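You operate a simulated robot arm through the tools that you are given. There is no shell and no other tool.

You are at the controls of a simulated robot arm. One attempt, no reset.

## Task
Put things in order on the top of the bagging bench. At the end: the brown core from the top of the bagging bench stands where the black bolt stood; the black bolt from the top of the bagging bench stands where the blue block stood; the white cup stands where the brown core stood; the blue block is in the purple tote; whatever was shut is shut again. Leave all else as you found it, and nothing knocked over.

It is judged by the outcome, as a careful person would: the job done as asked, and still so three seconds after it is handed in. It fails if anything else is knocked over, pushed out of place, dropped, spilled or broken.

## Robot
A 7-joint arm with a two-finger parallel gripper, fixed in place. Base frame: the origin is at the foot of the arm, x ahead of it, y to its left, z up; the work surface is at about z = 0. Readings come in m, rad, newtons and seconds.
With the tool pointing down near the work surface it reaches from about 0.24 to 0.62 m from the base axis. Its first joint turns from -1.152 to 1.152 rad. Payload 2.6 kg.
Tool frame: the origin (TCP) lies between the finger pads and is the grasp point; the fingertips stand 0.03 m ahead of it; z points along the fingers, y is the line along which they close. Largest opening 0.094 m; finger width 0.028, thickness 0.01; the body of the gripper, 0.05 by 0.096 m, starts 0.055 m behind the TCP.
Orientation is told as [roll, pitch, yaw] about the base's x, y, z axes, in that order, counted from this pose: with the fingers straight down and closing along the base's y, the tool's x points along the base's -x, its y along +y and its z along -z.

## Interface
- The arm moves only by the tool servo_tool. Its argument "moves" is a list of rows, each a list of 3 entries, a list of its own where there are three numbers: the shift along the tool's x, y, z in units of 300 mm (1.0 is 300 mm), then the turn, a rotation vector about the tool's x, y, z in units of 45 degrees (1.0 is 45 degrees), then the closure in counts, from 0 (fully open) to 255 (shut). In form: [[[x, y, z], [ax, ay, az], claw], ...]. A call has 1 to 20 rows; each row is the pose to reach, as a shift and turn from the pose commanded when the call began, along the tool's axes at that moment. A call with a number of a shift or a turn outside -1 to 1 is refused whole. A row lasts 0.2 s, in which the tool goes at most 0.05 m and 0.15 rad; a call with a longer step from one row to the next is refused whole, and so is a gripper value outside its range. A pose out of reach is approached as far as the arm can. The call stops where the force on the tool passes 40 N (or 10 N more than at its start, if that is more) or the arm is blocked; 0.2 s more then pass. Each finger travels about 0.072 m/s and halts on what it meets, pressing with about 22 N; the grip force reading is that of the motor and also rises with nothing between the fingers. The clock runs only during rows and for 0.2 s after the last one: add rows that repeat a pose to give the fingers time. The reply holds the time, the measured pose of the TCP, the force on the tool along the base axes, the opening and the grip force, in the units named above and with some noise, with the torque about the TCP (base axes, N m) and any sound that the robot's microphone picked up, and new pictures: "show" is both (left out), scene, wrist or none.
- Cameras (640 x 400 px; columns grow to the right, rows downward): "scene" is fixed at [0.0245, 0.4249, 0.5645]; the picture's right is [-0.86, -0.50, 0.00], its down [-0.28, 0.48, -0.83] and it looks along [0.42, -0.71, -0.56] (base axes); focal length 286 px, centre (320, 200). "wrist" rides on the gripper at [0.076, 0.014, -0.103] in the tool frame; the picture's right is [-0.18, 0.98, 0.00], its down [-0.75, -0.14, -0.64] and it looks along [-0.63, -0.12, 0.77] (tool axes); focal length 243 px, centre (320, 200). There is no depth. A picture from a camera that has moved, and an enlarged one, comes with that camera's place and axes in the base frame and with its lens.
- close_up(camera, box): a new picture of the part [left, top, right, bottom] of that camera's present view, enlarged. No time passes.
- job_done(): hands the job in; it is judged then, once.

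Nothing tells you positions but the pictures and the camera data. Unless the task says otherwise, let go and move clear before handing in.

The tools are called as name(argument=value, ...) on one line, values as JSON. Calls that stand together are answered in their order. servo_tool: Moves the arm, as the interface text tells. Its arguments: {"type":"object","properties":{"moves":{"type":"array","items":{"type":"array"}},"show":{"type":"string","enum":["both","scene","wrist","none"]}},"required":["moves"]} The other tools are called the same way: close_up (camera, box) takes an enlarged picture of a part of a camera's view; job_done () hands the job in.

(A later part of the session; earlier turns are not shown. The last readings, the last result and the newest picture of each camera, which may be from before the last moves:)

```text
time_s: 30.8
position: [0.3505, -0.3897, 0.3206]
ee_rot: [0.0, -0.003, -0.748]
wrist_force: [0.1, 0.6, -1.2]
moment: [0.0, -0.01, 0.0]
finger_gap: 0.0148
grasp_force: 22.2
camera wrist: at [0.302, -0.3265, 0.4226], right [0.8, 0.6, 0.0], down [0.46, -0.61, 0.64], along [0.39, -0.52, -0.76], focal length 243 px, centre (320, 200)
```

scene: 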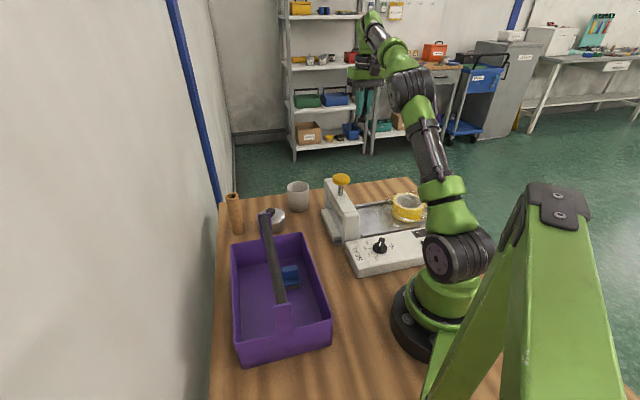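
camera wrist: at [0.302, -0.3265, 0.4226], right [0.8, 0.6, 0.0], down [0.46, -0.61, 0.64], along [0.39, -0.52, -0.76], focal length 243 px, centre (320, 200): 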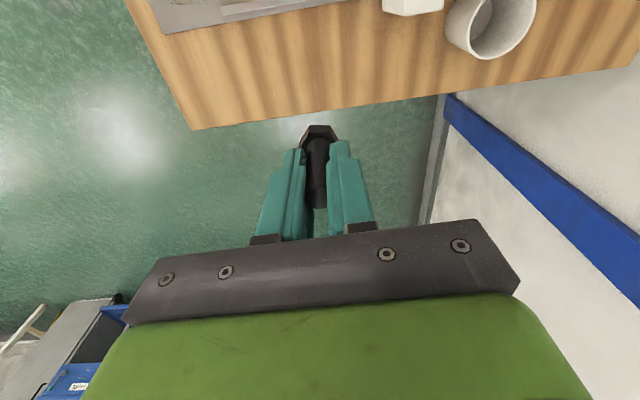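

Above the block's old place. Descending to about 5 mm above touchdown.

servo_tool(moves=[[[0, 0.003, 0.15], [0, 0, 0], 255], [[0, 0.003, 0.3], [0, 0, 0], 255], [[0, 0.003, 0.45], [0, 0, 0], 255], [[0, 0.003, 0.6], [0, 0, 0], 255], [[0, 0.003, 0.72], [0, 0, 0], 255], [[0, 0.003, 0.82], [0, 0, 0], 255], [[0, 0.003, 0.885], [0, 0, 0], 255], [[0, 0.003, 0.885], [0, 0, 0], 255]], show="both")

close_up(camera="scene", box=[310, 150, 410, 230])

```text
time_s: 32.6
position: [0.3517, -0.3906, 0.0556]
ee_rot: [0.0, -0.006, -0.746]
wrist_force: [0.5, 0.6, -1.1]
moment: [-0.04, 0.02, 0.03]
finger_gap: 0.0144
grasp_force: 21.8
camera wrist: at [0.3034, -0.3278, 0.1579], right [0.8, 0.6, 0.0], down [0.45, -0.61, 0.65], along [0.38, -0.52, -0.76], focal length 243 px, centre (320, 200)
```

scene: 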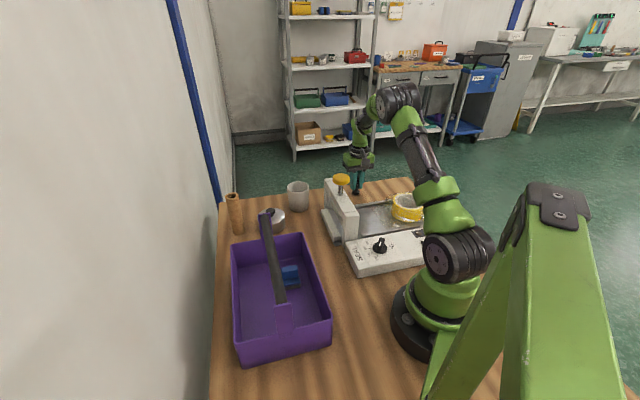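
wrist: 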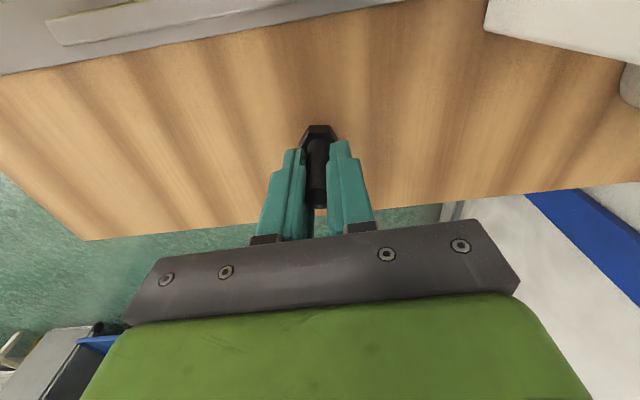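

```text
5.00 times, centred on (360, 190) of scene
camera zoom: at [0.0245, 0.4249, 0.5645], right [-0.86, -0.5, 0.0], down [-0.28, 0.48, -0.83], along [0.42, -0.71, -0.56], focal length 1430 px, centre (120, 250)
```

zoom: 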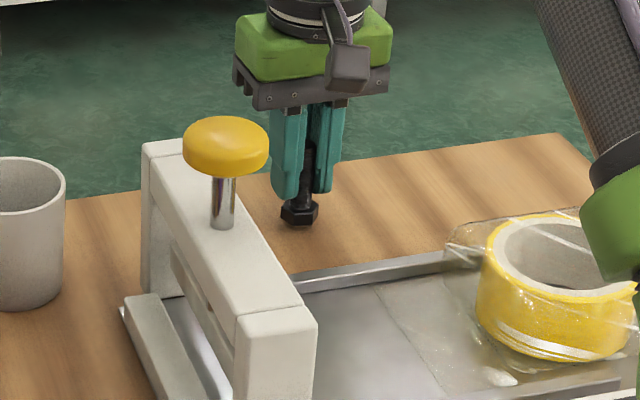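

servo_tool(moves=[[[0, 0, 0.017], [0, 0, 0], 255], [[0, 0, 0.017], [0, 0, 0], 255]], show="none")

```text
time_s: 33.2
position: [0.3518, -0.3908, 0.051]
ee_rot: [-0.001, -0.005, -0.748]
wrist_force: [0.3, 0.4, -1.3]
moment: [-0.01, 0.0, 0.01]
finger_gap: 0.0146
grasp_force: 21.5
```

servo_tool(moves=[[[0, 0, 0.006], [0, 0, 0], 255], [[0, 0, 0.006], [0, 0, 0], 255]], show="none")

```text
time_s: 33.8
position: [0.3503, -0.3899, 0.0497]
ee_rot: [-0.001, -0.007, -0.748]
wrist_force: [-4.0, 3.4, 12.1]
moment: [0.15, 0.13, -0.04]
finger_gap: 0.0143
grasp_force: 22.3
```

Touchdown felt (12 N). Easing off slightly and opening slowly.

servo_tool(moves=[[[0, 0, -0.0025], [0, 0, 0], 255], [[0, 0, -0.0025], [0, 0, 0], 255]], show="none")

```text
time_s: 34.4
position: [0.3505, -0.3917, 0.0494]
ee_rot: [0.0, -0.007, -0.746]
wrist_force: [-0.8, -0.2, 11.5]
moment: [-0.02, 0.05, -0.07]
finger_gap: 0.0145
grasp_force: 21.4
```

servo_tool(moves=[[[0, 0, -0.0025], [0, 0, 0], 255], [[0, 0, -0.0025], [0, 0, 0], 255]], show="wrist")

close_up(camera="scene", box=[340, 170, 390, 210])

```text
time_s: 35.0
position: [0.3516, -0.3901, 0.0498]
ee_rot: [0.0, -0.007, -0.747]
wrist_force: [1.3, -1.6, 4.8]
moment: [-0.12, -0.08, 0.01]
finger_gap: 0.0145
grasp_force: 21.9
camera wrist: at [0.3032, -0.3286, 0.1518], right [0.8, 0.6, 0.0], down [0.46, -0.61, 0.65], along [0.39, -0.52, -0.76], focal length 243 px, centre (320, 200)
```

wrist: 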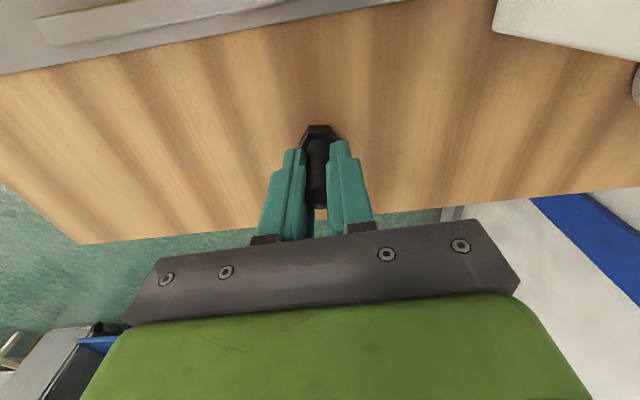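

```text
10.00 times, centred on (365, 190) of scene
camera zoom: at [0.0245, 0.4249, 0.5644], right [-0.86, -0.5, 0.0], down [-0.28, 0.48, -0.83], along [0.42, -0.71, -0.56], focal length 2860 px, centre (-130, 300)
```

zoom: 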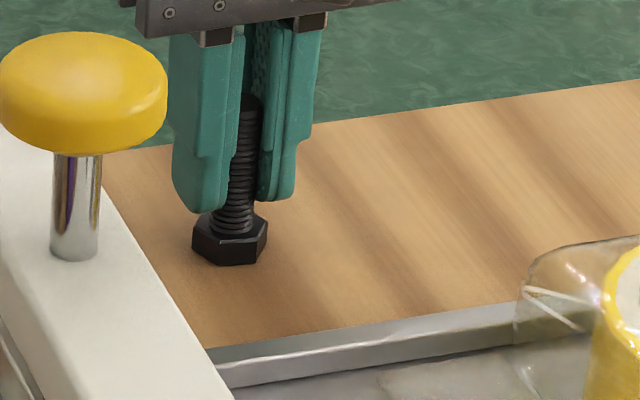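

The bolt head is flat on the bench. Opening gradually.

servo_tool(moves=[[[0, 0, 0], [0, 0, 0], 216], [[0, 0, 0], [0, 0, 0], 212], [[0, 0, 0], [0, 0, 0], 206], [[0, 0, 0], [0, 0, 0], 195], [[0, 0, 0], [0, 0, 0], 170], [[0, 0, 0], [0, 0, 0], 130], [[0, 0, 0], [0, 0, 0], 130]], show="wrist")

close_up(camera="scene", box=[340, 170, 390, 210])

```text
time_s: 36.6
position: [0.3509, -0.3904, 0.0498]
ee_rot: [0.0, -0.006, -0.745]
wrist_force: [0.4, 0.1, 0.7]
moment: [0.02, 0.0, -0.03]
finger_gap: 0.0463
grasp_force: 0.0
camera wrist: at [0.3033, -0.3285, 0.152], right [0.8, 0.6, 0.0], down [0.45, -0.61, 0.65], along [0.39, -0.52, -0.76], focal length 243 px, centre (320, 200)
```

wrist: 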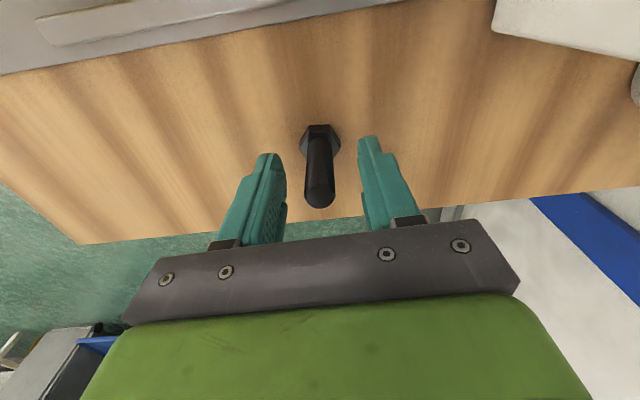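

```text
10.00 times, centred on (365, 190) of scene
camera zoom: at [0.0245, 0.4249, 0.5645], right [-0.86, -0.5, 0.0], down [-0.28, 0.48, -0.83], along [0.42, -0.71, -0.56], focal length 2860 px, centre (-130, 300)
```

zoom: 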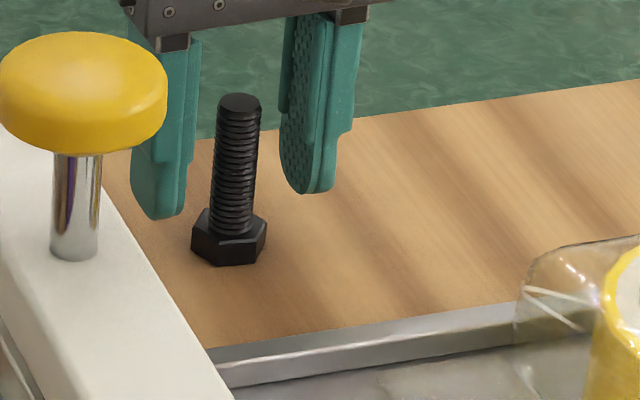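

The bolt stands on its own where the block was. Now straight up, then over to the core.

servo_tool(moves=[[[0, 0, -0.05], [0, 0, 0], 130], [[0, 0, -0.15], [0, 0, 0], 130], [[0, 0, -0.3], [0, 0, 0], 130], [[0, 0, -0.45], [0, 0, 0], 130], [[0, 0, -0.6], [0, 0, 0], 130], [[0, 0, -0.75], [0, 0, 0], 130], [[0, 0, -0.9], [0, 0, 0], 130], [[0, 0, -0.9], [0, 0, 0], 130]], show="scene")

servo_tool(moves=[[[0.03, 0.14, 0], [0, 0, 0], 90], [[0.06, 0.28, 0], [0, 0, 0], 90], [[0.09, 0.42, 0], [0, 0, 0], 90], [[0.12, 0.56, 0], [0, 0, 0], 90], [[0.15, 0.7, 0], [0, 0, 0], 90], [[0.15, 0.7, 0], [0, 0, 0], 90]], show="both")

```text
time_s: 38.4
position: [0.3508, -0.3888, 0.3184]
ee_rot: [0.0, -0.005, -0.745]
wrist_force: [-0.2, 0.1, 0.2]
moment: [0.03, 0.0, -0.02]
finger_gap: 0.0461
grasp_force: 0.0
```

scene: 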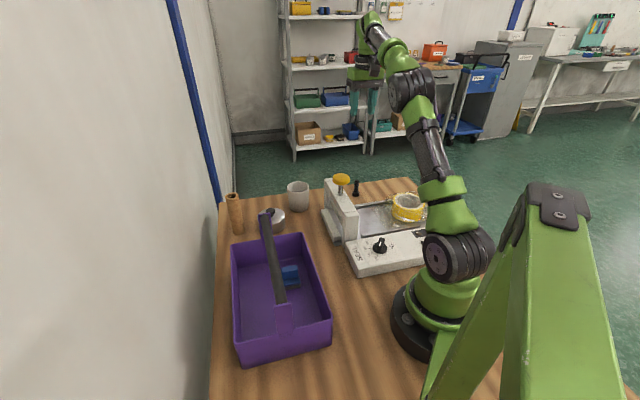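

```text
time_s: 39.8
position: [0.4596, -0.2045, 0.3209]
ee_rot: [0.001, -0.005, -0.746]
wrist_force: [0.5, -0.1, -0.3]
moment: [0.01, 0.03, 0.01]
finger_gap: 0.0607
grasp_force: 0.1
camera wrist: at [0.4123, -0.1423, 0.423], right [0.8, 0.6, 0.0], down [0.45, -0.61, 0.65], along [0.39, -0.52, -0.76], focal length 243 px, centre (320, 200)
```

scene: 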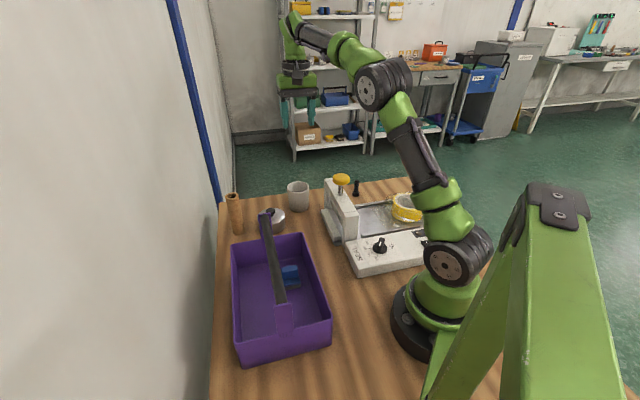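
wrist: 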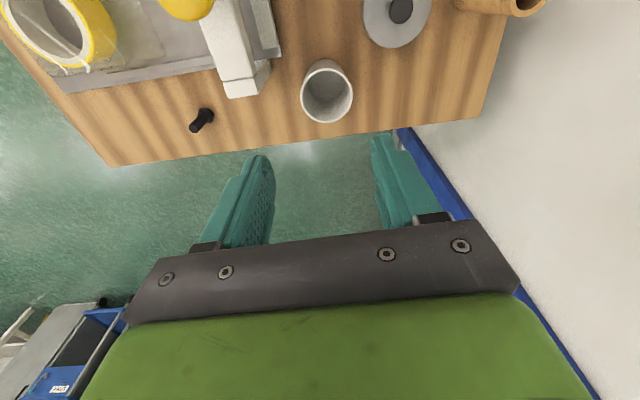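

close_up(camera="wrist", box=[150, 0, 390, 150])

```text
2.67 times, centred on (270, 75) of wrist
camera zoom: at [0.4123, -0.1423, 0.423], right [0.8, 0.6, 0.0], down [0.45, -0.61, 0.65], along [0.39, -0.52, -0.76], focal length 647 px, centre (453, 533)
```

zoom: 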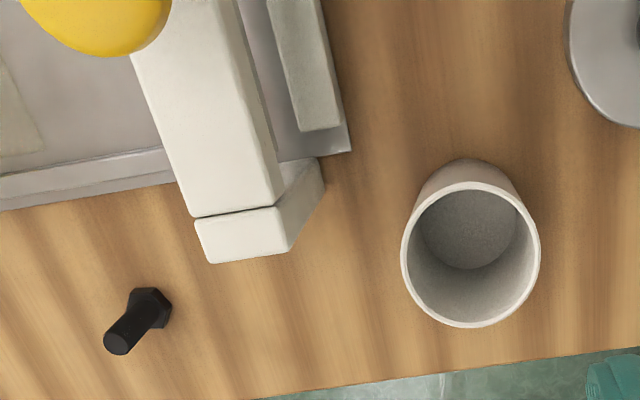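

servo_tool(moves=[[[0.03, 0.138, 0], [0, 0, 0], 75], [[0.059, 0.276, 0], [0, 0, 0], 75], [[0.088, 0.414, 0], [0, 0, 0], 75], [[0.117, 0.552, 0], [0, 0, 0], 75], [[0.147, 0.69, 0], [0, 0, 0], 75], [[0.147, 0.69, 0], [0, 0, 0], 75]], show="both")

```text
time_s: 41.2
position: [0.5472, -0.0315, 0.3124]
ee_rot: [-0.004, -0.007, -0.746]
wrist_force: [-0.2, 0.5, -0.1]
moment: [0.0, -0.01, 0.04]
finger_gap: 0.0666
grasp_force: 0.1
out of reach, approached as far as the arm can: row 4, 5, 6
camera wrist: at [0.5, 0.0309, 0.4134], right [0.8, 0.6, 0.0], down [0.46, -0.61, 0.65], along [0.38, -0.52, -0.76], focal length 243 px, centre (320, 200)
```

scene: 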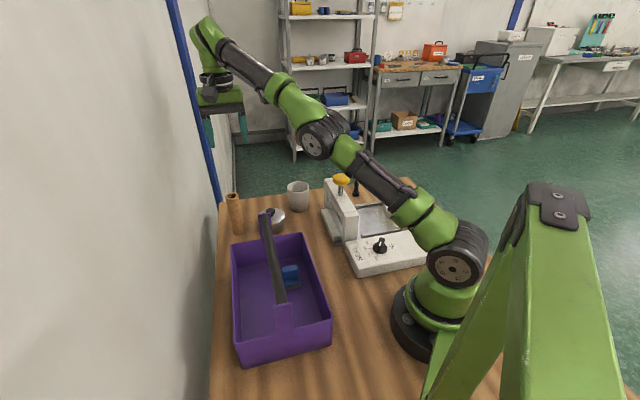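
wrist: 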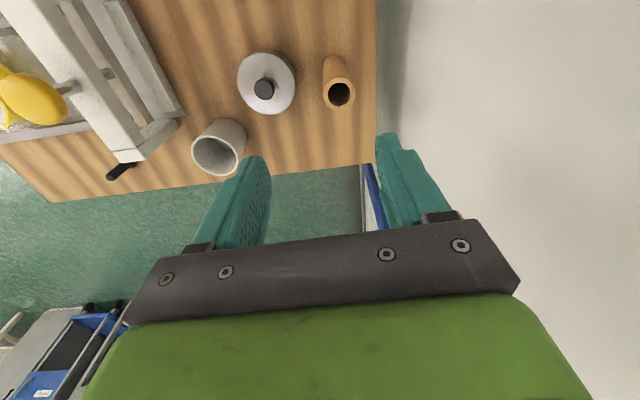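

close_up(camera="wrist", box=[220, 30, 380, 130])

```text
4.00 times, centred on (300, 80) of wrist
camera zoom: at [0.5, 0.0309, 0.4134], right [0.8, 0.6, 0.0], down [0.46, -0.61, 0.65], along [0.38, -0.52, -0.76], focal length 970 px, centre (400, 680)
```

zoom: 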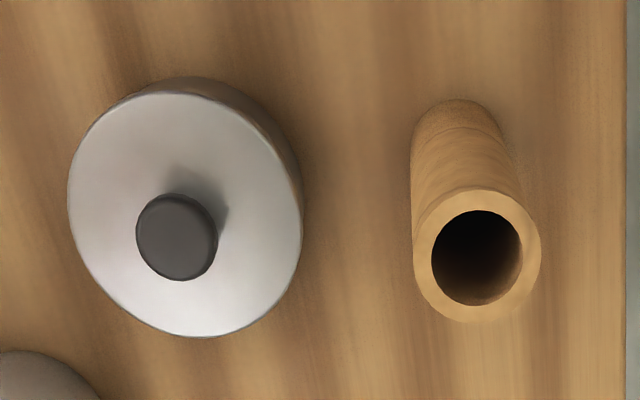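

The core is at about [0.564, -0.023], ~0.135 tall, ~35 mm wide. The arm lacks reach at this height, so I'll come down to z ≈ 0.22 first.

servo_tool(moves=[[[0, 0, 0.1], [0, 0, 0], 75], [[0, 0, 0.2], [0, 0, 0], 75], [[0, 0, 0.3], [0, 0, 0], 75], [[0, 0, 0.32], [0, 0, 0], 75], [[0, 0, 0.32], [0, 0, 0], 75]], show="wrist")

```text
time_s: 42.4
position: [0.5482, -0.0297, 0.2147]
ee_rot: [0.001, -0.006, -0.747]
wrist_force: [0.0, -0.3, 0.3]
moment: [0.0, 0.02, 0.01]
finger_gap: 0.0667
grasp_force: 0.0
camera wrist: at [0.501, 0.0321, 0.3172], right [0.8, 0.6, 0.0], down [0.45, -0.61, 0.65], along [0.39, -0.52, -0.76], focal length 243 px, centre (320, 200)
```

wrist: 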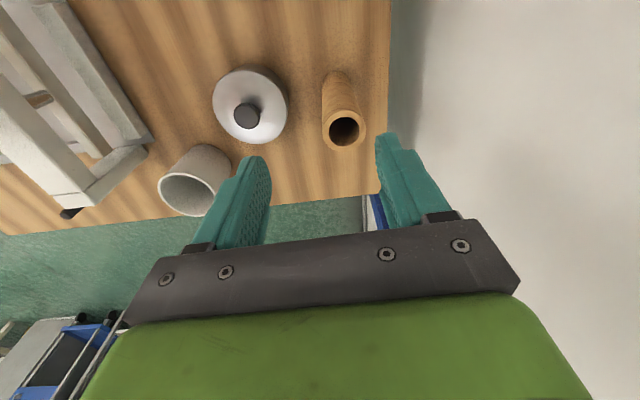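

servo_tool(moves=[[[-0.0227, 0.0577, 0.05], [0, 0, 0], 75], [[-0.0227, 0.0577, 0.08], [0, 0, 0], 75], [[-0.0227, 0.0577, 0.08], [0, 0, 0], 75]], show="both")

close_up(camera="wrist", box=[220, 60, 420, 185])

```text
time_s: 43.2
position: [0.5649, -0.0226, 0.1922]
ee_rot: [0.001, -0.004, -0.747]
wrist_force: [1.0, -0.6, 0.4]
moment: [-0.02, 0.01, -0.03]
finger_gap: 0.0663
grasp_force: 0.0
camera wrist: at [0.5178, 0.0393, 0.2939], right [0.8, 0.6, 0.0], down [0.45, -0.61, 0.65], along [0.38, -0.52, -0.76], focal length 243 px, centre (320, 200)
```

scene: 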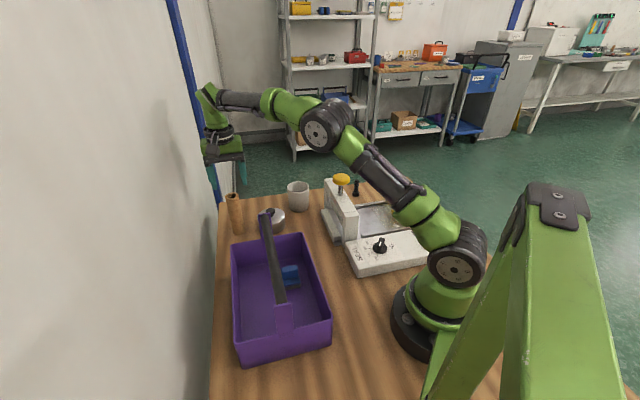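
wrist: 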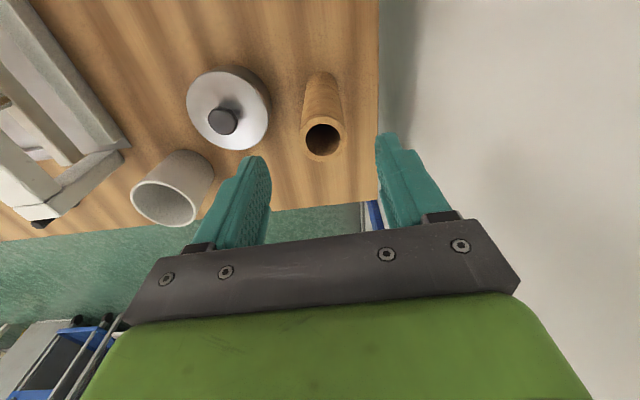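

```text
3.20 times, centred on (320, 122) of wrist
camera zoom: at [0.5178, 0.0393, 0.2939], right [0.8, 0.6, 0.0], down [0.45, -0.61, 0.65], along [0.38, -0.52, -0.76], focal length 776 px, centre (320, 448)
```

zoom: 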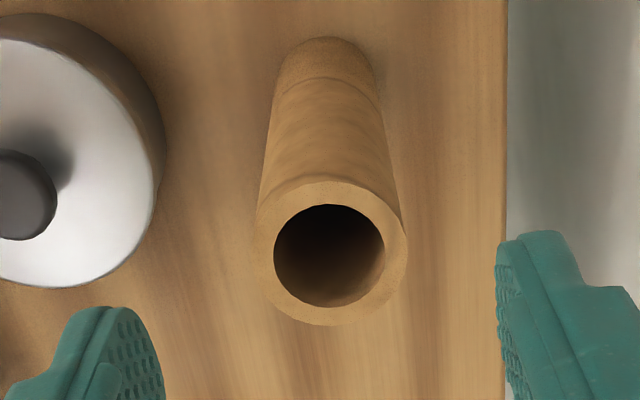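

Core is centred under the tool. Descending to z ≈ 0.093 so the palm stays clear of its top.

servo_tool(moves=[[[0, 0.004, 0.1], [0, 0, 0], 75], [[0, 0.004, 0.2], [0, 0, 0], 75], [[0, 0.004, 0.28], [0, 0, 0], 75], [[0, 0.004, 0.328], [0, 0, 0], 75], [[0, 0.004, 0.328], [0, 0, 0], 75]], show="both")

close_up(camera="scene", box=[190, 140, 310, 240])

```text
time_s: 44.4
position: [0.5674, -0.0225, 0.0936]
ee_rot: [0.0, -0.004, -0.747]
wrist_force: [0.8, 0.0, 0.8]
moment: [0.0, -0.03, 0.0]
finger_gap: 0.0661
grasp_force: 0.1
camera wrist: at [0.5196, 0.0392, 0.1953], right [0.8, 0.6, 0.0], down [0.45, -0.61, 0.65], along [0.39, -0.52, -0.76], focal length 243 px, centre (320, 200)
```

scene: 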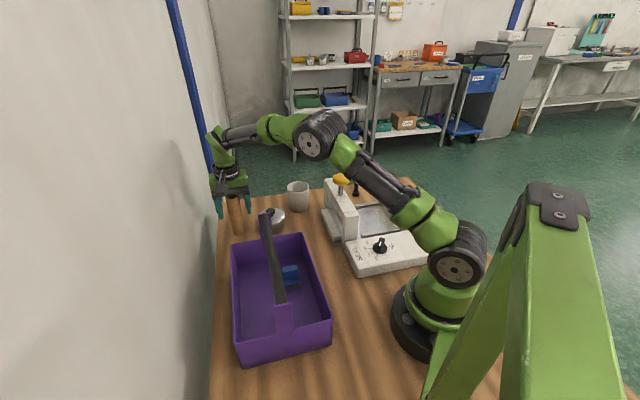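
wrist: 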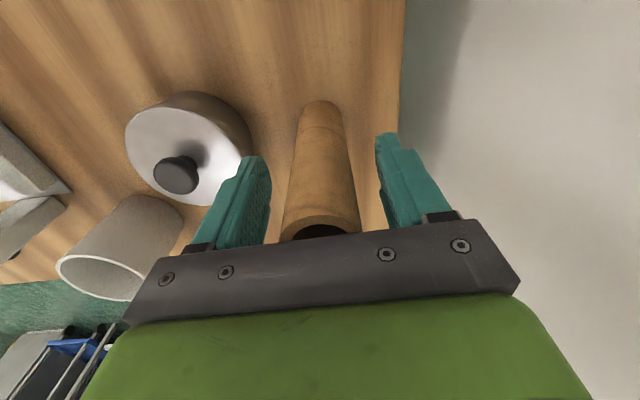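

```text
4.00 times, centred on (250, 190) of scene
camera zoom: at [0.0245, 0.4249, 0.5645], right [-0.86, -0.5, 0.0], down [-0.28, 0.48, -0.83], along [0.42, -0.71, -0.56], focal length 1144 px, centre (600, 240)
```

zoom: 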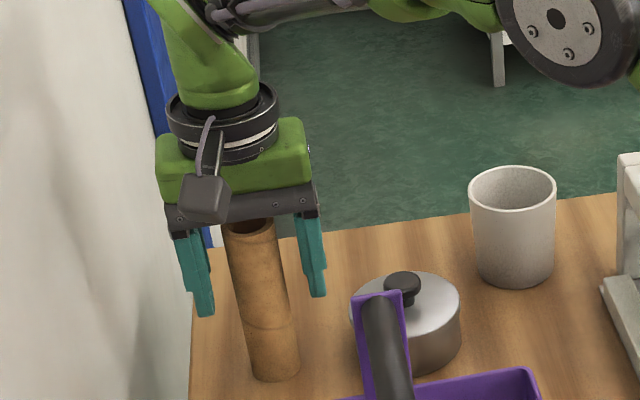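

Fingers straddle the core with its top below the palm. Closing.

servo_tool(moves=[[[0, 0, 0], [0, 0, 0], 130], [[0, 0, 0], [0, 0, 0], 200], [[0, 0, 0], [0, 0, 0], 230], [[0, 0, 0], [0, 0, 0], 230], [[0, 0, 0], [0, 0, 0], 230]], show="wrist")

```text
time_s: 45.6
position: [0.567, -0.0229, 0.0935]
ee_rot: [0.001, -0.007, -0.746]
wrist_force: [-0.1, 0.4, -0.2]
moment: [0.02, 0.0, 0.01]
finger_gap: 0.0351
grasp_force: 22.3
camera wrist: at [0.5196, 0.039, 0.1956], right [0.8, 0.6, 0.0], down [0.45, -0.61, 0.65], along [0.39, -0.52, -0.76], focal length 243 px, centre (320, 200)
```

wrist: 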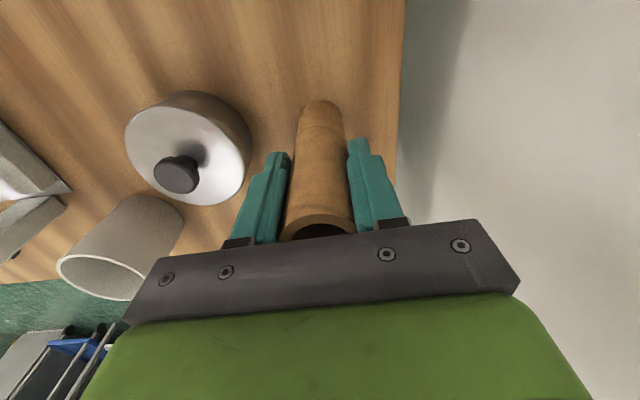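

The core is gripped (35 mm). Lifting clear, then carrying it over to the bolt's old place.

servo_tool(moves=[[[0, 0, -0.06], [0, 0, 0], 230], [[0, 0, -0.18], [0, 0, 0], 230], [[0, 0, -0.31], [0, 0, 0], 230], [[0, 0, -0.42], [0, 0, 0], 230], [[0, 0, -0.42], [0, 0, 0], 230]], show="both")

```text
time_s: 46.8
position: [0.568, -0.0224, 0.2218]
ee_rot: [-0.001, -0.004, -0.746]
wrist_force: [0.1, -1.0, 0.8]
moment: [0.01, 0.06, -0.03]
finger_gap: 0.0354
grasp_force: 21.2
camera wrist: at [0.5211, 0.0401, 0.3237], right [0.8, 0.6, 0.0], down [0.45, -0.61, 0.65], along [0.39, -0.52, -0.76], focal length 243 px, centre (320, 200)
```

scene: 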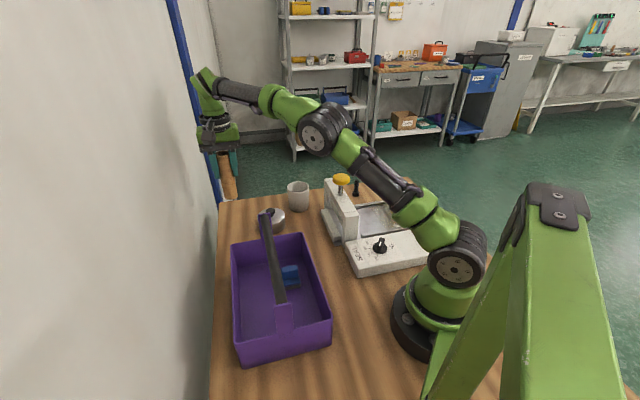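
wrist: 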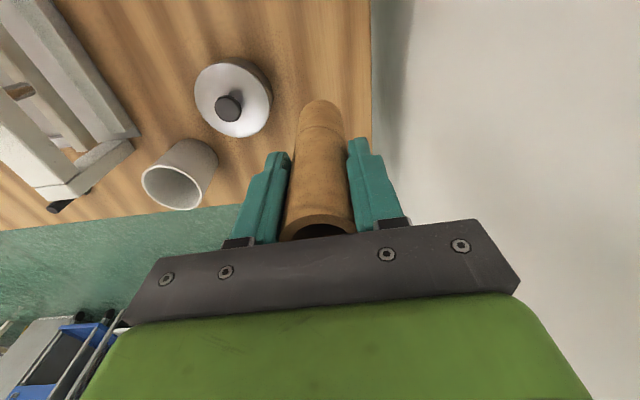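

servo_tool(moves=[[[0.058, -0.11, -0.03], [0, 0, 0], 230], [[0.116, -0.219, -0.06], [0, 0, 0], 230], [[0.174, -0.329, -0.09], [0, 0, 0], 230], [[0.231, -0.438, -0.1], [0, 0, 0], 230], [[0.289, -0.548, -0.1], [0, 0, 0], 230], [[0.347, -0.657, -0.1], [0, 0, 0], 230], [[0.347, -0.657, -0.1], [0, 0, 0], 230]], show="both")

```text
time_s: 48.4
position: [0.3562, -0.0956, 0.2491]
ee_rot: [-0.001, -0.005, -0.747]
wrist_force: [-0.2, -0.2, -1.1]
moment: [0.03, -0.03, 0.02]
finger_gap: 0.0353
grasp_force: 22.2
camera wrist: at [0.3089, -0.033, 0.3516], right [0.8, 0.6, 0.0], down [0.45, -0.61, 0.65], along [0.39, -0.52, -0.76], focal length 243 px, centre (320, 200)
```

scene: 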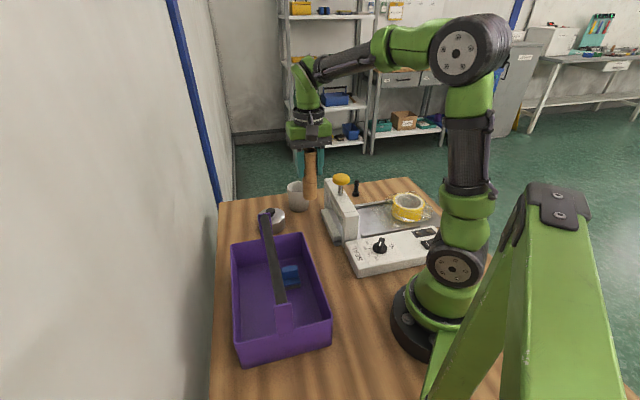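
wrist: 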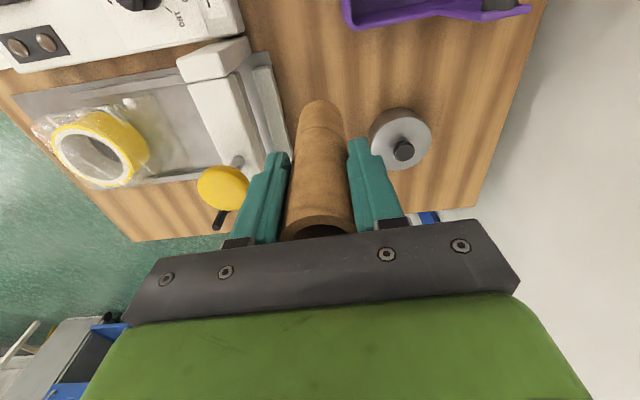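

The core hangs over the bolt's old spot. Descending to a few millimetres above the bench.

servo_tool(moves=[[[-0.006, 0.001, 0.12], [0, 0, 0], 230], [[-0.006, 0.001, 0.24], [0, 0, 0], 230], [[-0.006, 0.001, 0.36], [0, 0, 0], 230], [[-0.006, 0.001, 0.45], [0, 0, 0], 230], [[-0.006, 0.001, 0.5], [0, 0, 0], 230], [[-0.006, 0.001, 0.5], [0, 0, 0], 230]], show="both")

close_up(camera="scene", box=[260, 150, 380, 250])

```text
time_s: 49.8
position: [0.3586, -0.0956, 0.098]
ee_rot: [0.001, -0.006, -0.747]
wrist_force: [-0.4, -0.4, 0.2]
moment: [0.01, 0.0, -0.03]
finger_gap: 0.0351
grasp_force: 21.9
camera wrist: at [0.3113, -0.0336, 0.2], right [0.8, 0.6, 0.0], down [0.45, -0.61, 0.65], along [0.39, -0.52, -0.76], focal length 243 px, centre (320, 200)
```

scene: 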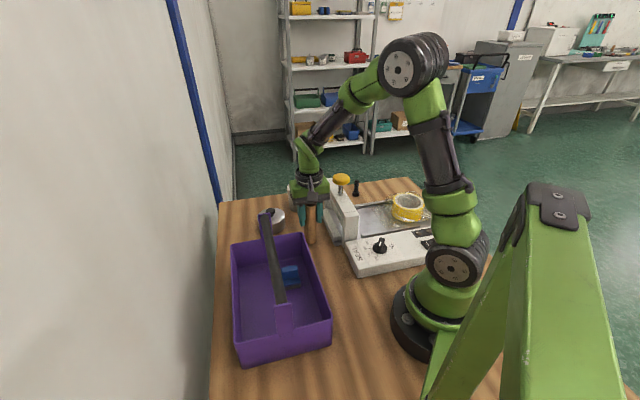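
wrist: 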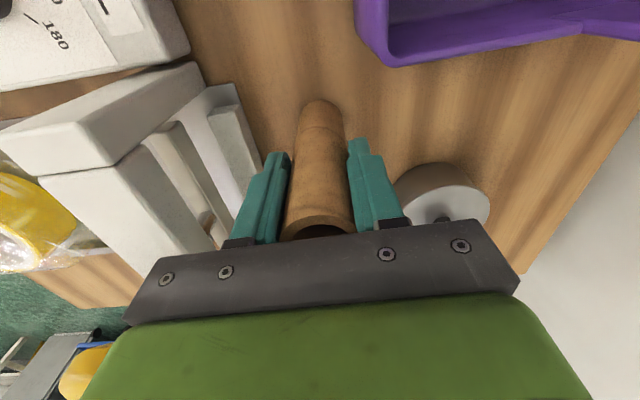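

```text
4.00 times, centred on (320, 200) of scene
camera zoom: at [0.0245, 0.4249, 0.5645], right [-0.86, -0.5, 0.0], down [-0.28, 0.48, -0.83], along [0.42, -0.71, -0.56], focal length 1144 px, centre (320, 200)
```

zoom: 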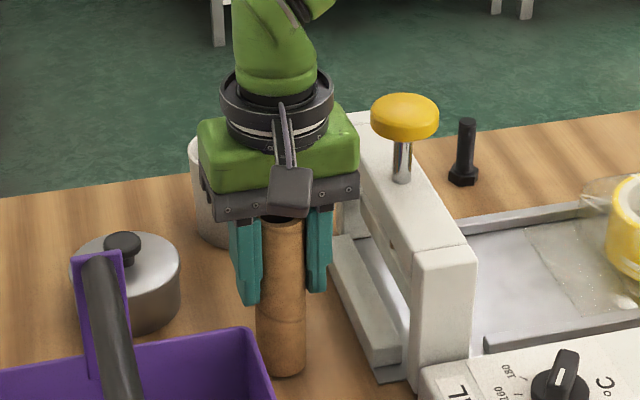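

servo_tool(moves=[[[0, 0, 0.01], [0, 0, 0], 230], [[0, 0, 0.01], [0, 0, 0], 230]], show="none")

```text
time_s: 50.4
position: [0.3586, -0.0962, 0.0956]
ee_rot: [0.001, -0.005, -0.747]
wrist_force: [0.2, 0.6, -0.1]
moment: [0.0, 0.0, -0.01]
finger_gap: 0.035
grasp_force: 21.6
```

servo_tool(moves=[[[0, 0, 0.0045], [0, 0, 0], 230], [[0, 0, 0.0045], [0, 0, 0], 230]], show="none")

```text
time_s: 51.0
position: [0.36, -0.0977, 0.0936]
ee_rot: [0.0, -0.006, -0.747]
wrist_force: [0.5, 0.1, -0.2]
moment: [-0.01, 0.03, 0.01]
finger_gap: 0.0352
grasp_force: 22.1
```

servo_tool(moves=[[[0, 0, 0.004], [0, 0, 0], 230], [[0, 0, 0.004], [0, 0, 0], 230]], show="none")

```text
time_s: 51.6
position: [0.3587, -0.098, 0.0938]
ee_rot: [-0.001, -0.005, -0.745]
wrist_force: [-2.8, 1.0, 8.4]
moment: [0.08, 0.21, 0.04]
finger_gap: 0.0352
grasp_force: 21.7
```

Touchdown (8 N). Easing and opening.

servo_tool(moves=[[[0, 0, -0.0025], [0, 0, 0], 230], [[0, 0, -0.0025], [0, 0, 0], 230], [[0, 0, -0.0025], [0, 0, 0], 160], [[0, 0, -0.0025], [0, 0, 0], 156], [[0, 0, -0.0025], [0, 0, 0], 150], [[0, 0, -0.0025], [0, 0, 0], 138], [[0, 0, -0.0025], [0, 0, 0], 115], [[0, 0, -0.0025], [0, 0, 0], 105], [[0, 0, -0.0025], [0, 0, 0], 105]], show="both")

close_up(camera="scene", box=[260, 150, 380, 250])

```text
time_s: 53.6
position: [0.3576, -0.0975, 0.095]
ee_rot: [0.002, -0.006, -0.747]
wrist_force: [-0.2, 0.4, -0.2]
moment: [-0.03, -0.01, 0.01]
finger_gap: 0.0554
grasp_force: 0.0
camera wrist: at [0.3107, -0.0353, 0.196], right [0.8, 0.6, 0.0], down [0.45, -0.61, 0.65], along [0.39, -0.52, -0.76], focal length 243 px, centre (320, 200)
```

scene: 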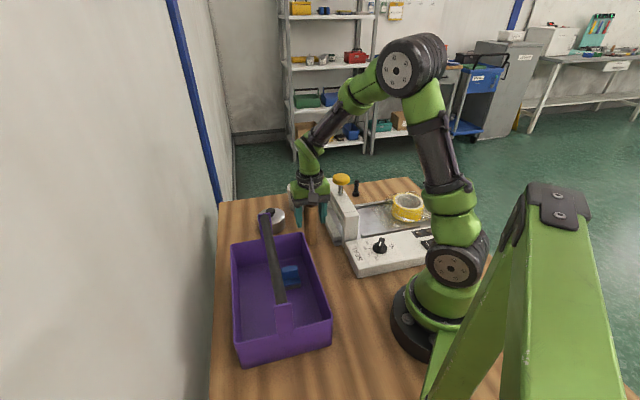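
wrist: 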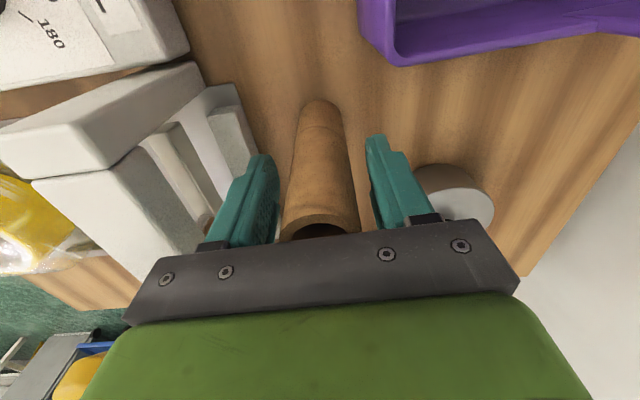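

```text
4.00 times, centred on (320, 200) of scene
camera zoom: at [0.0245, 0.4249, 0.5645], right [-0.86, -0.5, 0.0], down [-0.28, 0.48, -0.83], along [0.42, -0.71, -0.56], focal length 1144 px, centre (320, 200)
```

zoom: 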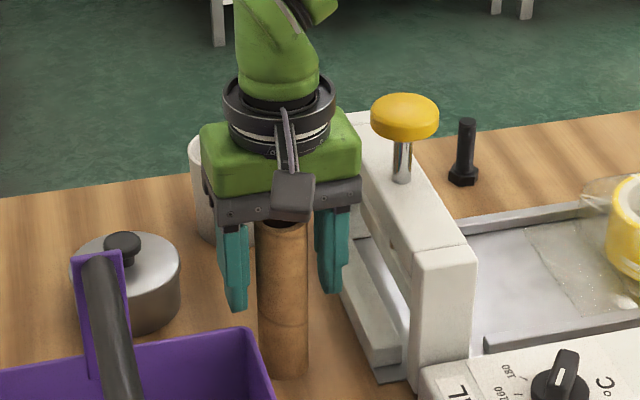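

The core stands upright by itself. Going straight up, then to the cup.

servo_tool(moves=[[[0, 0, -0.05], [0, 0, 0], 105], [[0, 0, -0.15], [0, 0, 0], 105], [[0, 0, -0.3], [0, 0, 0], 105], [[0, 0, -0.45], [0, 0, 0], 105], [[0, 0, -0.6], [0, 0, 0], 105], [[0, 0, -0.67], [0, 0, 0], 105], [[-0.13, -0.002, -0.67], [0, 0, -0.08], 60], [[-0.27, -0.004, -0.67], [0, 0, -0.16], 20], [[-0.415, -0.006, -0.67], [0, 0, -0.24], 0], [[-0.561, -0.008, -0.67], [0, 0, -0.314], 0], [[-0.561, -0.008, -0.67], [0, 0, -0.314], 0]], show="both")

close_up(camera="wrist", box=[230, 40, 410, 150])

close_up(camera="scene", box=[210, 160, 450, 310])

```text
time_s: 56.0
position: [0.481, -0.2135, 0.2964]
ee_rot: [-0.003, -0.002, -0.497]
wrist_force: [0.5, 1.1, -1.1]
moment: [-0.02, 0.01, 0.01]
finger_gap: 0.0941
grasp_force: 0.1
camera wrist: at [0.4194, -0.1638, 0.3992], right [0.63, 0.77, 0.0], down [0.59, -0.48, 0.64], along [0.5, -0.41, -0.76], focal length 243 px, centre (320, 200)
```

scene: 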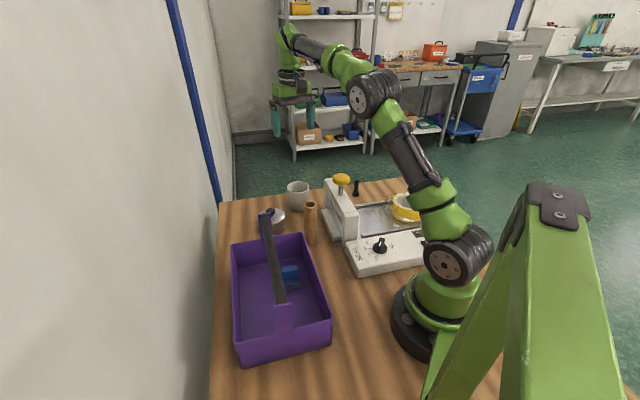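
wrist: 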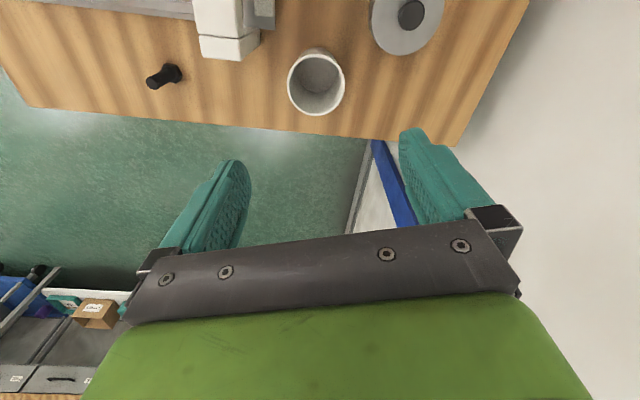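

```text
3.56 times, centred on (320, 95) of wrist
camera zoom: at [0.4194, -0.1638, 0.3992], right [0.63, 0.77, 0.0], down [0.59, -0.48, 0.64], along [0.5, -0.41, -0.76], focal length 863 px, centre (320, 573)
```

zoom: 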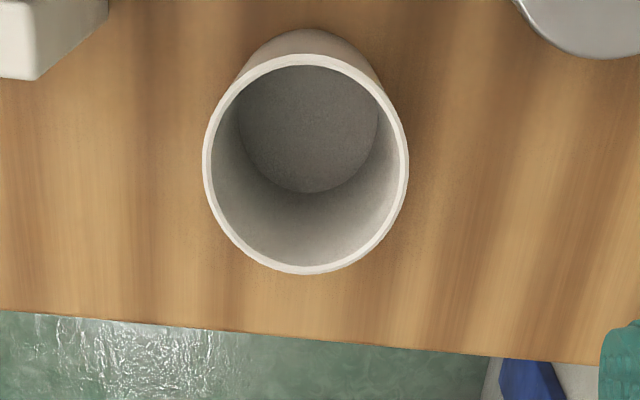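

```text
2.67 times, centred on (330, 235) of scene
camera zoom: at [0.0246, 0.4248, 0.5645], right [-0.86, -0.5, 0.0], down [-0.28, 0.48, -0.83], along [0.42, -0.71, -0.56], focal length 763 px, centre (293, 107)
```

zoom: 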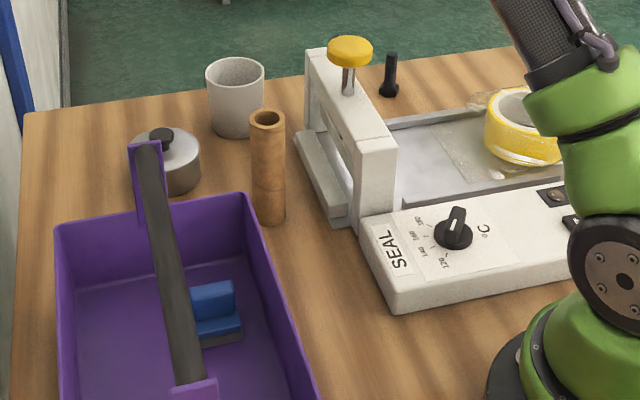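

The core, bolt and block are in their new places. Now I correct my position above the cup and come down to z ≈ 0.20 for a precise look.

servo_tool(moves=[[[-0.007, -0.012, 0.11], [0, 0, 0], 0], [[-0.0133, -0.0233, 0.22], [0, 0, 0], 0], [[-0.0133, -0.0233, 0.32], [0, 0, 0], 0], [[-0.0133, -0.0233, 0.32], [0, 0, 0], 0]], show="wrist")

close_up(camera="wrist", box=[200, 60, 440, 210])

```text
time_s: 57.0
position: [0.4805, -0.2212, 0.1986]
ee_rot: [-0.003, -0.006, -0.5]
wrist_force: [0.0, 0.2, -0.1]
moment: [-0.05, 0.01, -0.01]
finger_gap: 0.0942
grasp_force: 0.1
camera wrist: at [0.4188, -0.1717, 0.3007], right [0.63, 0.77, 0.0], down [0.59, -0.48, 0.65], along [0.5, -0.41, -0.76], focal length 243 px, centre (320, 200)
```

wrist: 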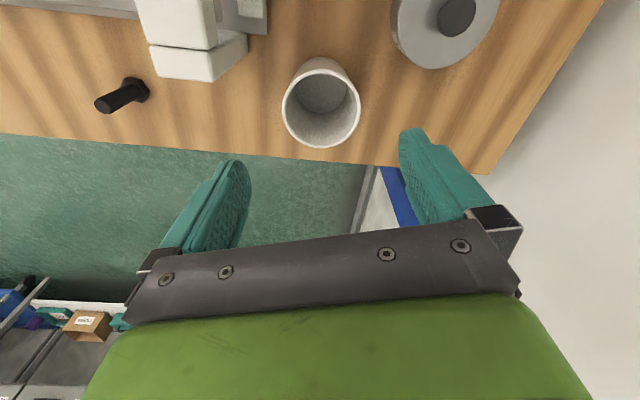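

```text
2.67 times, centred on (320, 135) of wrist
camera zoom: at [0.4188, -0.1717, 0.3007], right [0.63, 0.77, 0.0], down [0.59, -0.48, 0.65], along [0.5, -0.41, -0.76], focal length 647 px, centre (320, 373)
```

zoom: 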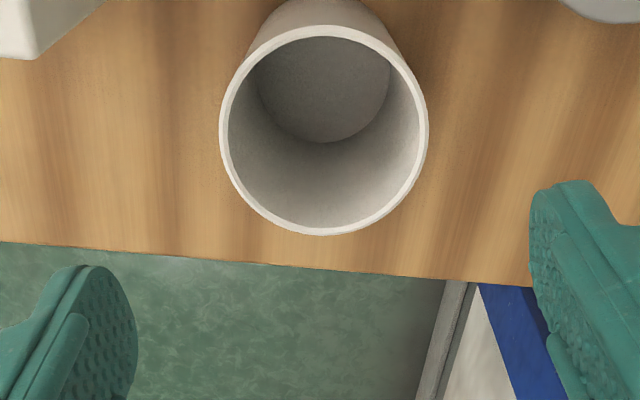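

The cup is centred under the tool (rim ~70 mm). Descending with open fingers to z ≈ 0.06.

servo_tool(moves=[[[0, 0, 0.1], [0, 0, 0], 0], [[0, 0, 0.2], [0, 0, 0], 0], [[0, 0, 0.3], [0, 0, 0], 0], [[0, 0, 0.4], [0, 0, 0], 0], [[0, 0, 0.46], [0, 0, 0], 0], [[0, 0, 0.46], [0, 0, 0], 0]], show="both")

close_up(camera="scene", box=[250, 130, 370, 230])

```text
time_s: 58.4
position: [0.4798, -0.2227, 0.061]
ee_rot: [-0.003, -0.004, -0.501]
wrist_force: [0.4, 0.0, 0.9]
moment: [-0.01, -0.01, 0.02]
finger_gap: 0.094
grasp_force: 0.2
camera wrist: at [0.4186, -0.1723, 0.163], right [0.63, 0.77, 0.0], down [0.59, -0.48, 0.65], along [0.5, -0.41, -0.76], focal length 243 px, centre (320, 200)
```

scene: 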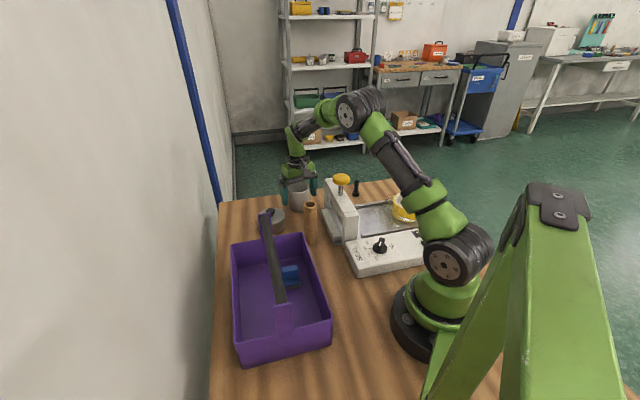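
wrist: 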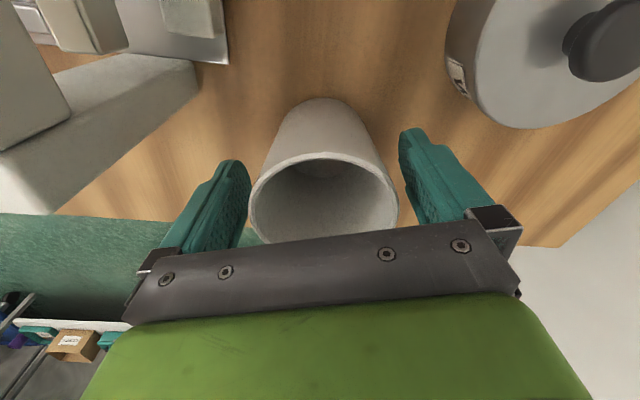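

```text
4.00 times, centred on (310, 180) of scene
camera zoom: at [0.0245, 0.4249, 0.5645], right [-0.86, -0.5, 0.0], down [-0.28, 0.48, -0.83], along [0.42, -0.71, -0.56], focal length 1144 px, centre (360, 280)
```

zoom: 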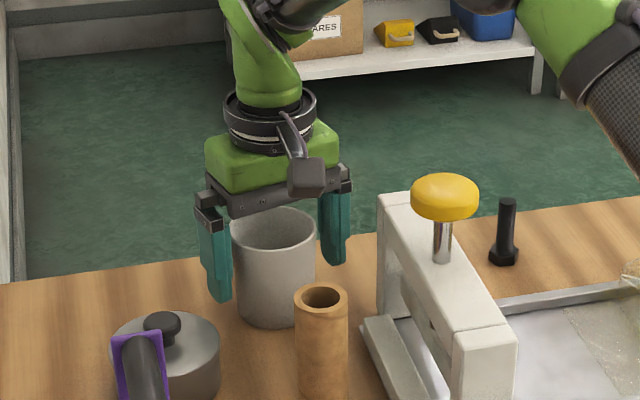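

The cup is between the fingers. Closing gently.

servo_tool(moves=[[[0, 0, 0], [0, 0, 0], 40], [[0, 0, 0], [0, 0, 0], 70], [[0, 0, 0], [0, 0, 0], 100], [[0, 0, 0], [0, 0, 0], 120], [[0, 0, 0], [0, 0, 0], 120]], show="wrist")

```text
time_s: 59.6
position: [0.4799, -0.2215, 0.062]
ee_rot: [-0.002, -0.005, -0.502]
wrist_force: [0.9, -0.1, 0.4]
moment: [-0.02, -0.01, -0.01]
finger_gap: 0.0696
grasp_force: 22.0
camera wrist: at [0.4186, -0.1722, 0.1634], right [0.63, 0.77, 0.0], down [0.59, -0.48, 0.65], along [0.5, -0.41, -0.76], focal length 243 px, centre (320, 200)
```

wrist: 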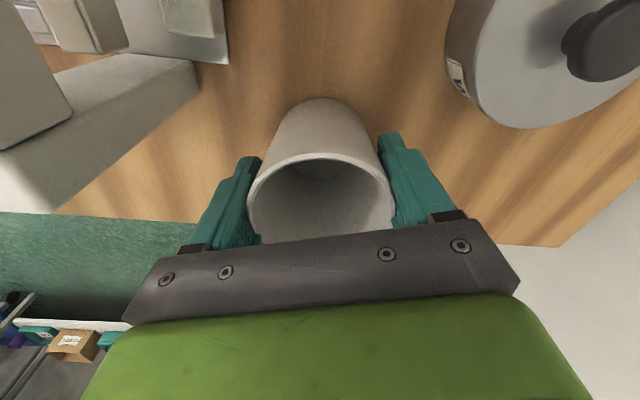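

Cup gripped at the rim. Lifting it straight up.

servo_tool(moves=[[[0, 0, -0.04], [0, 0, 0], 120], [[0, 0, -0.12], [0, 0, 0], 120], [[0, 0, -0.24], [0, 0, 0], 120], [[0, 0, -0.37], [0, 0, 0], 120], [[0, 0, -0.5], [0, 0, 0], 120], [[0, 0, -0.5], [0, 0, 0], 120]], show="both")

close_up(camera="scene", box=[240, 70, 380, 190])

```text
time_s: 61.0
position: [0.4796, -0.2212, 0.2128]
ee_rot: [-0.003, -0.005, -0.501]
wrist_force: [-0.5, 0.2, 0.2]
moment: [-0.03, 0.0, -0.01]
finger_gap: 0.0696
grasp_force: 22.0
camera wrist: at [0.4188, -0.1724, 0.3148], right [0.63, 0.77, 0.0], down [0.59, -0.48, 0.65], along [0.5, -0.41, -0.76], focal length 243 px, centre (320, 200)
```

scene: 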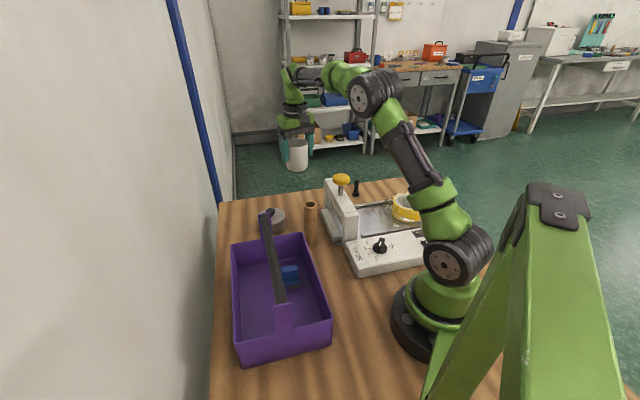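
wrist: 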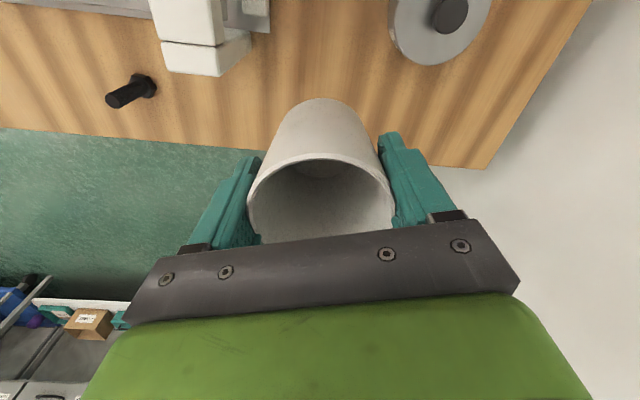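

```text
3.33 times, centred on (310, 130) of scene
camera zoom: at [0.0245, 0.4249, 0.5645], right [-0.86, -0.5, 0.0], down [-0.28, 0.48, -0.83], along [0.42, -0.71, -0.56], focal length 953 px, centre (353, 433)
```

zoom: 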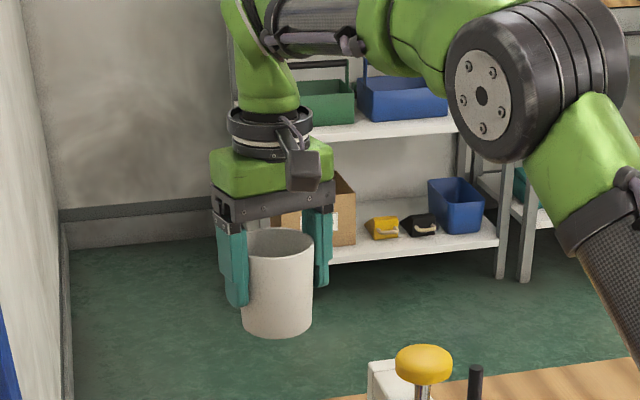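

The cup hangs level. Carrying it over to the core's old place while turning the tool so the fingers stay away from the pot.

servo_tool(moves=[[[0.011, 0.12, 0], [0, 0, -0.159], 120], [[0.022, 0.24, 0], [0, 0, -0.318], 120], [[0.033, 0.36, 0], [0, 0, -0.477], 120], [[0.045, 0.48, 0], [0, 0, -0.637], 120], [[0.056, 0.6, 0], [0, 0, -0.796], 120], [[0.067, 0.719, 0], [0, 0, -0.955], 120], [[0.067, 0.719, 0], [0, 0, -0.955], 120]], show="both")

```text
time_s: 62.6
position: [0.5655, -0.0215, 0.2118]
ee_rot: [-0.005, 0.0, 0.251]
wrist_force: [0.4, -0.9, -0.4]
moment: [0.03, -0.03, -0.01]
finger_gap: 0.0697
grasp_force: 21.7
camera wrist: at [0.4864, -0.0265, 0.3129], right [-0.07, 1.0, 0.0], down [0.76, 0.05, 0.64], along [0.64, 0.04, -0.76], focal length 243 px, centre (320, 200)
```

scene: 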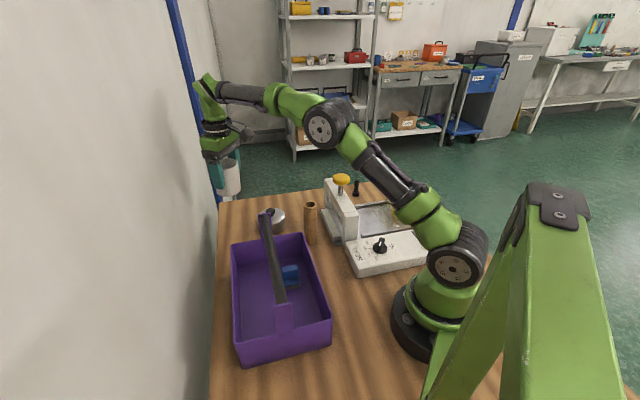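
wrist: 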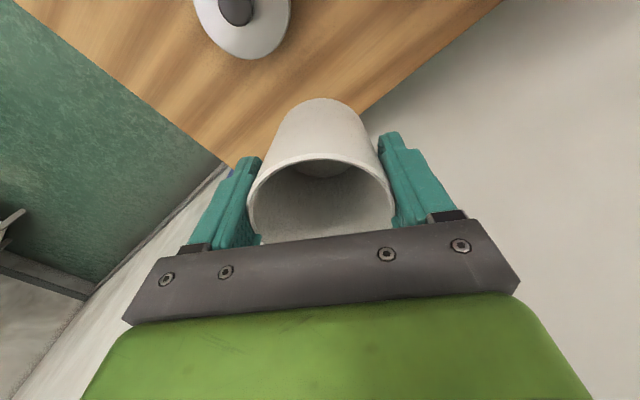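

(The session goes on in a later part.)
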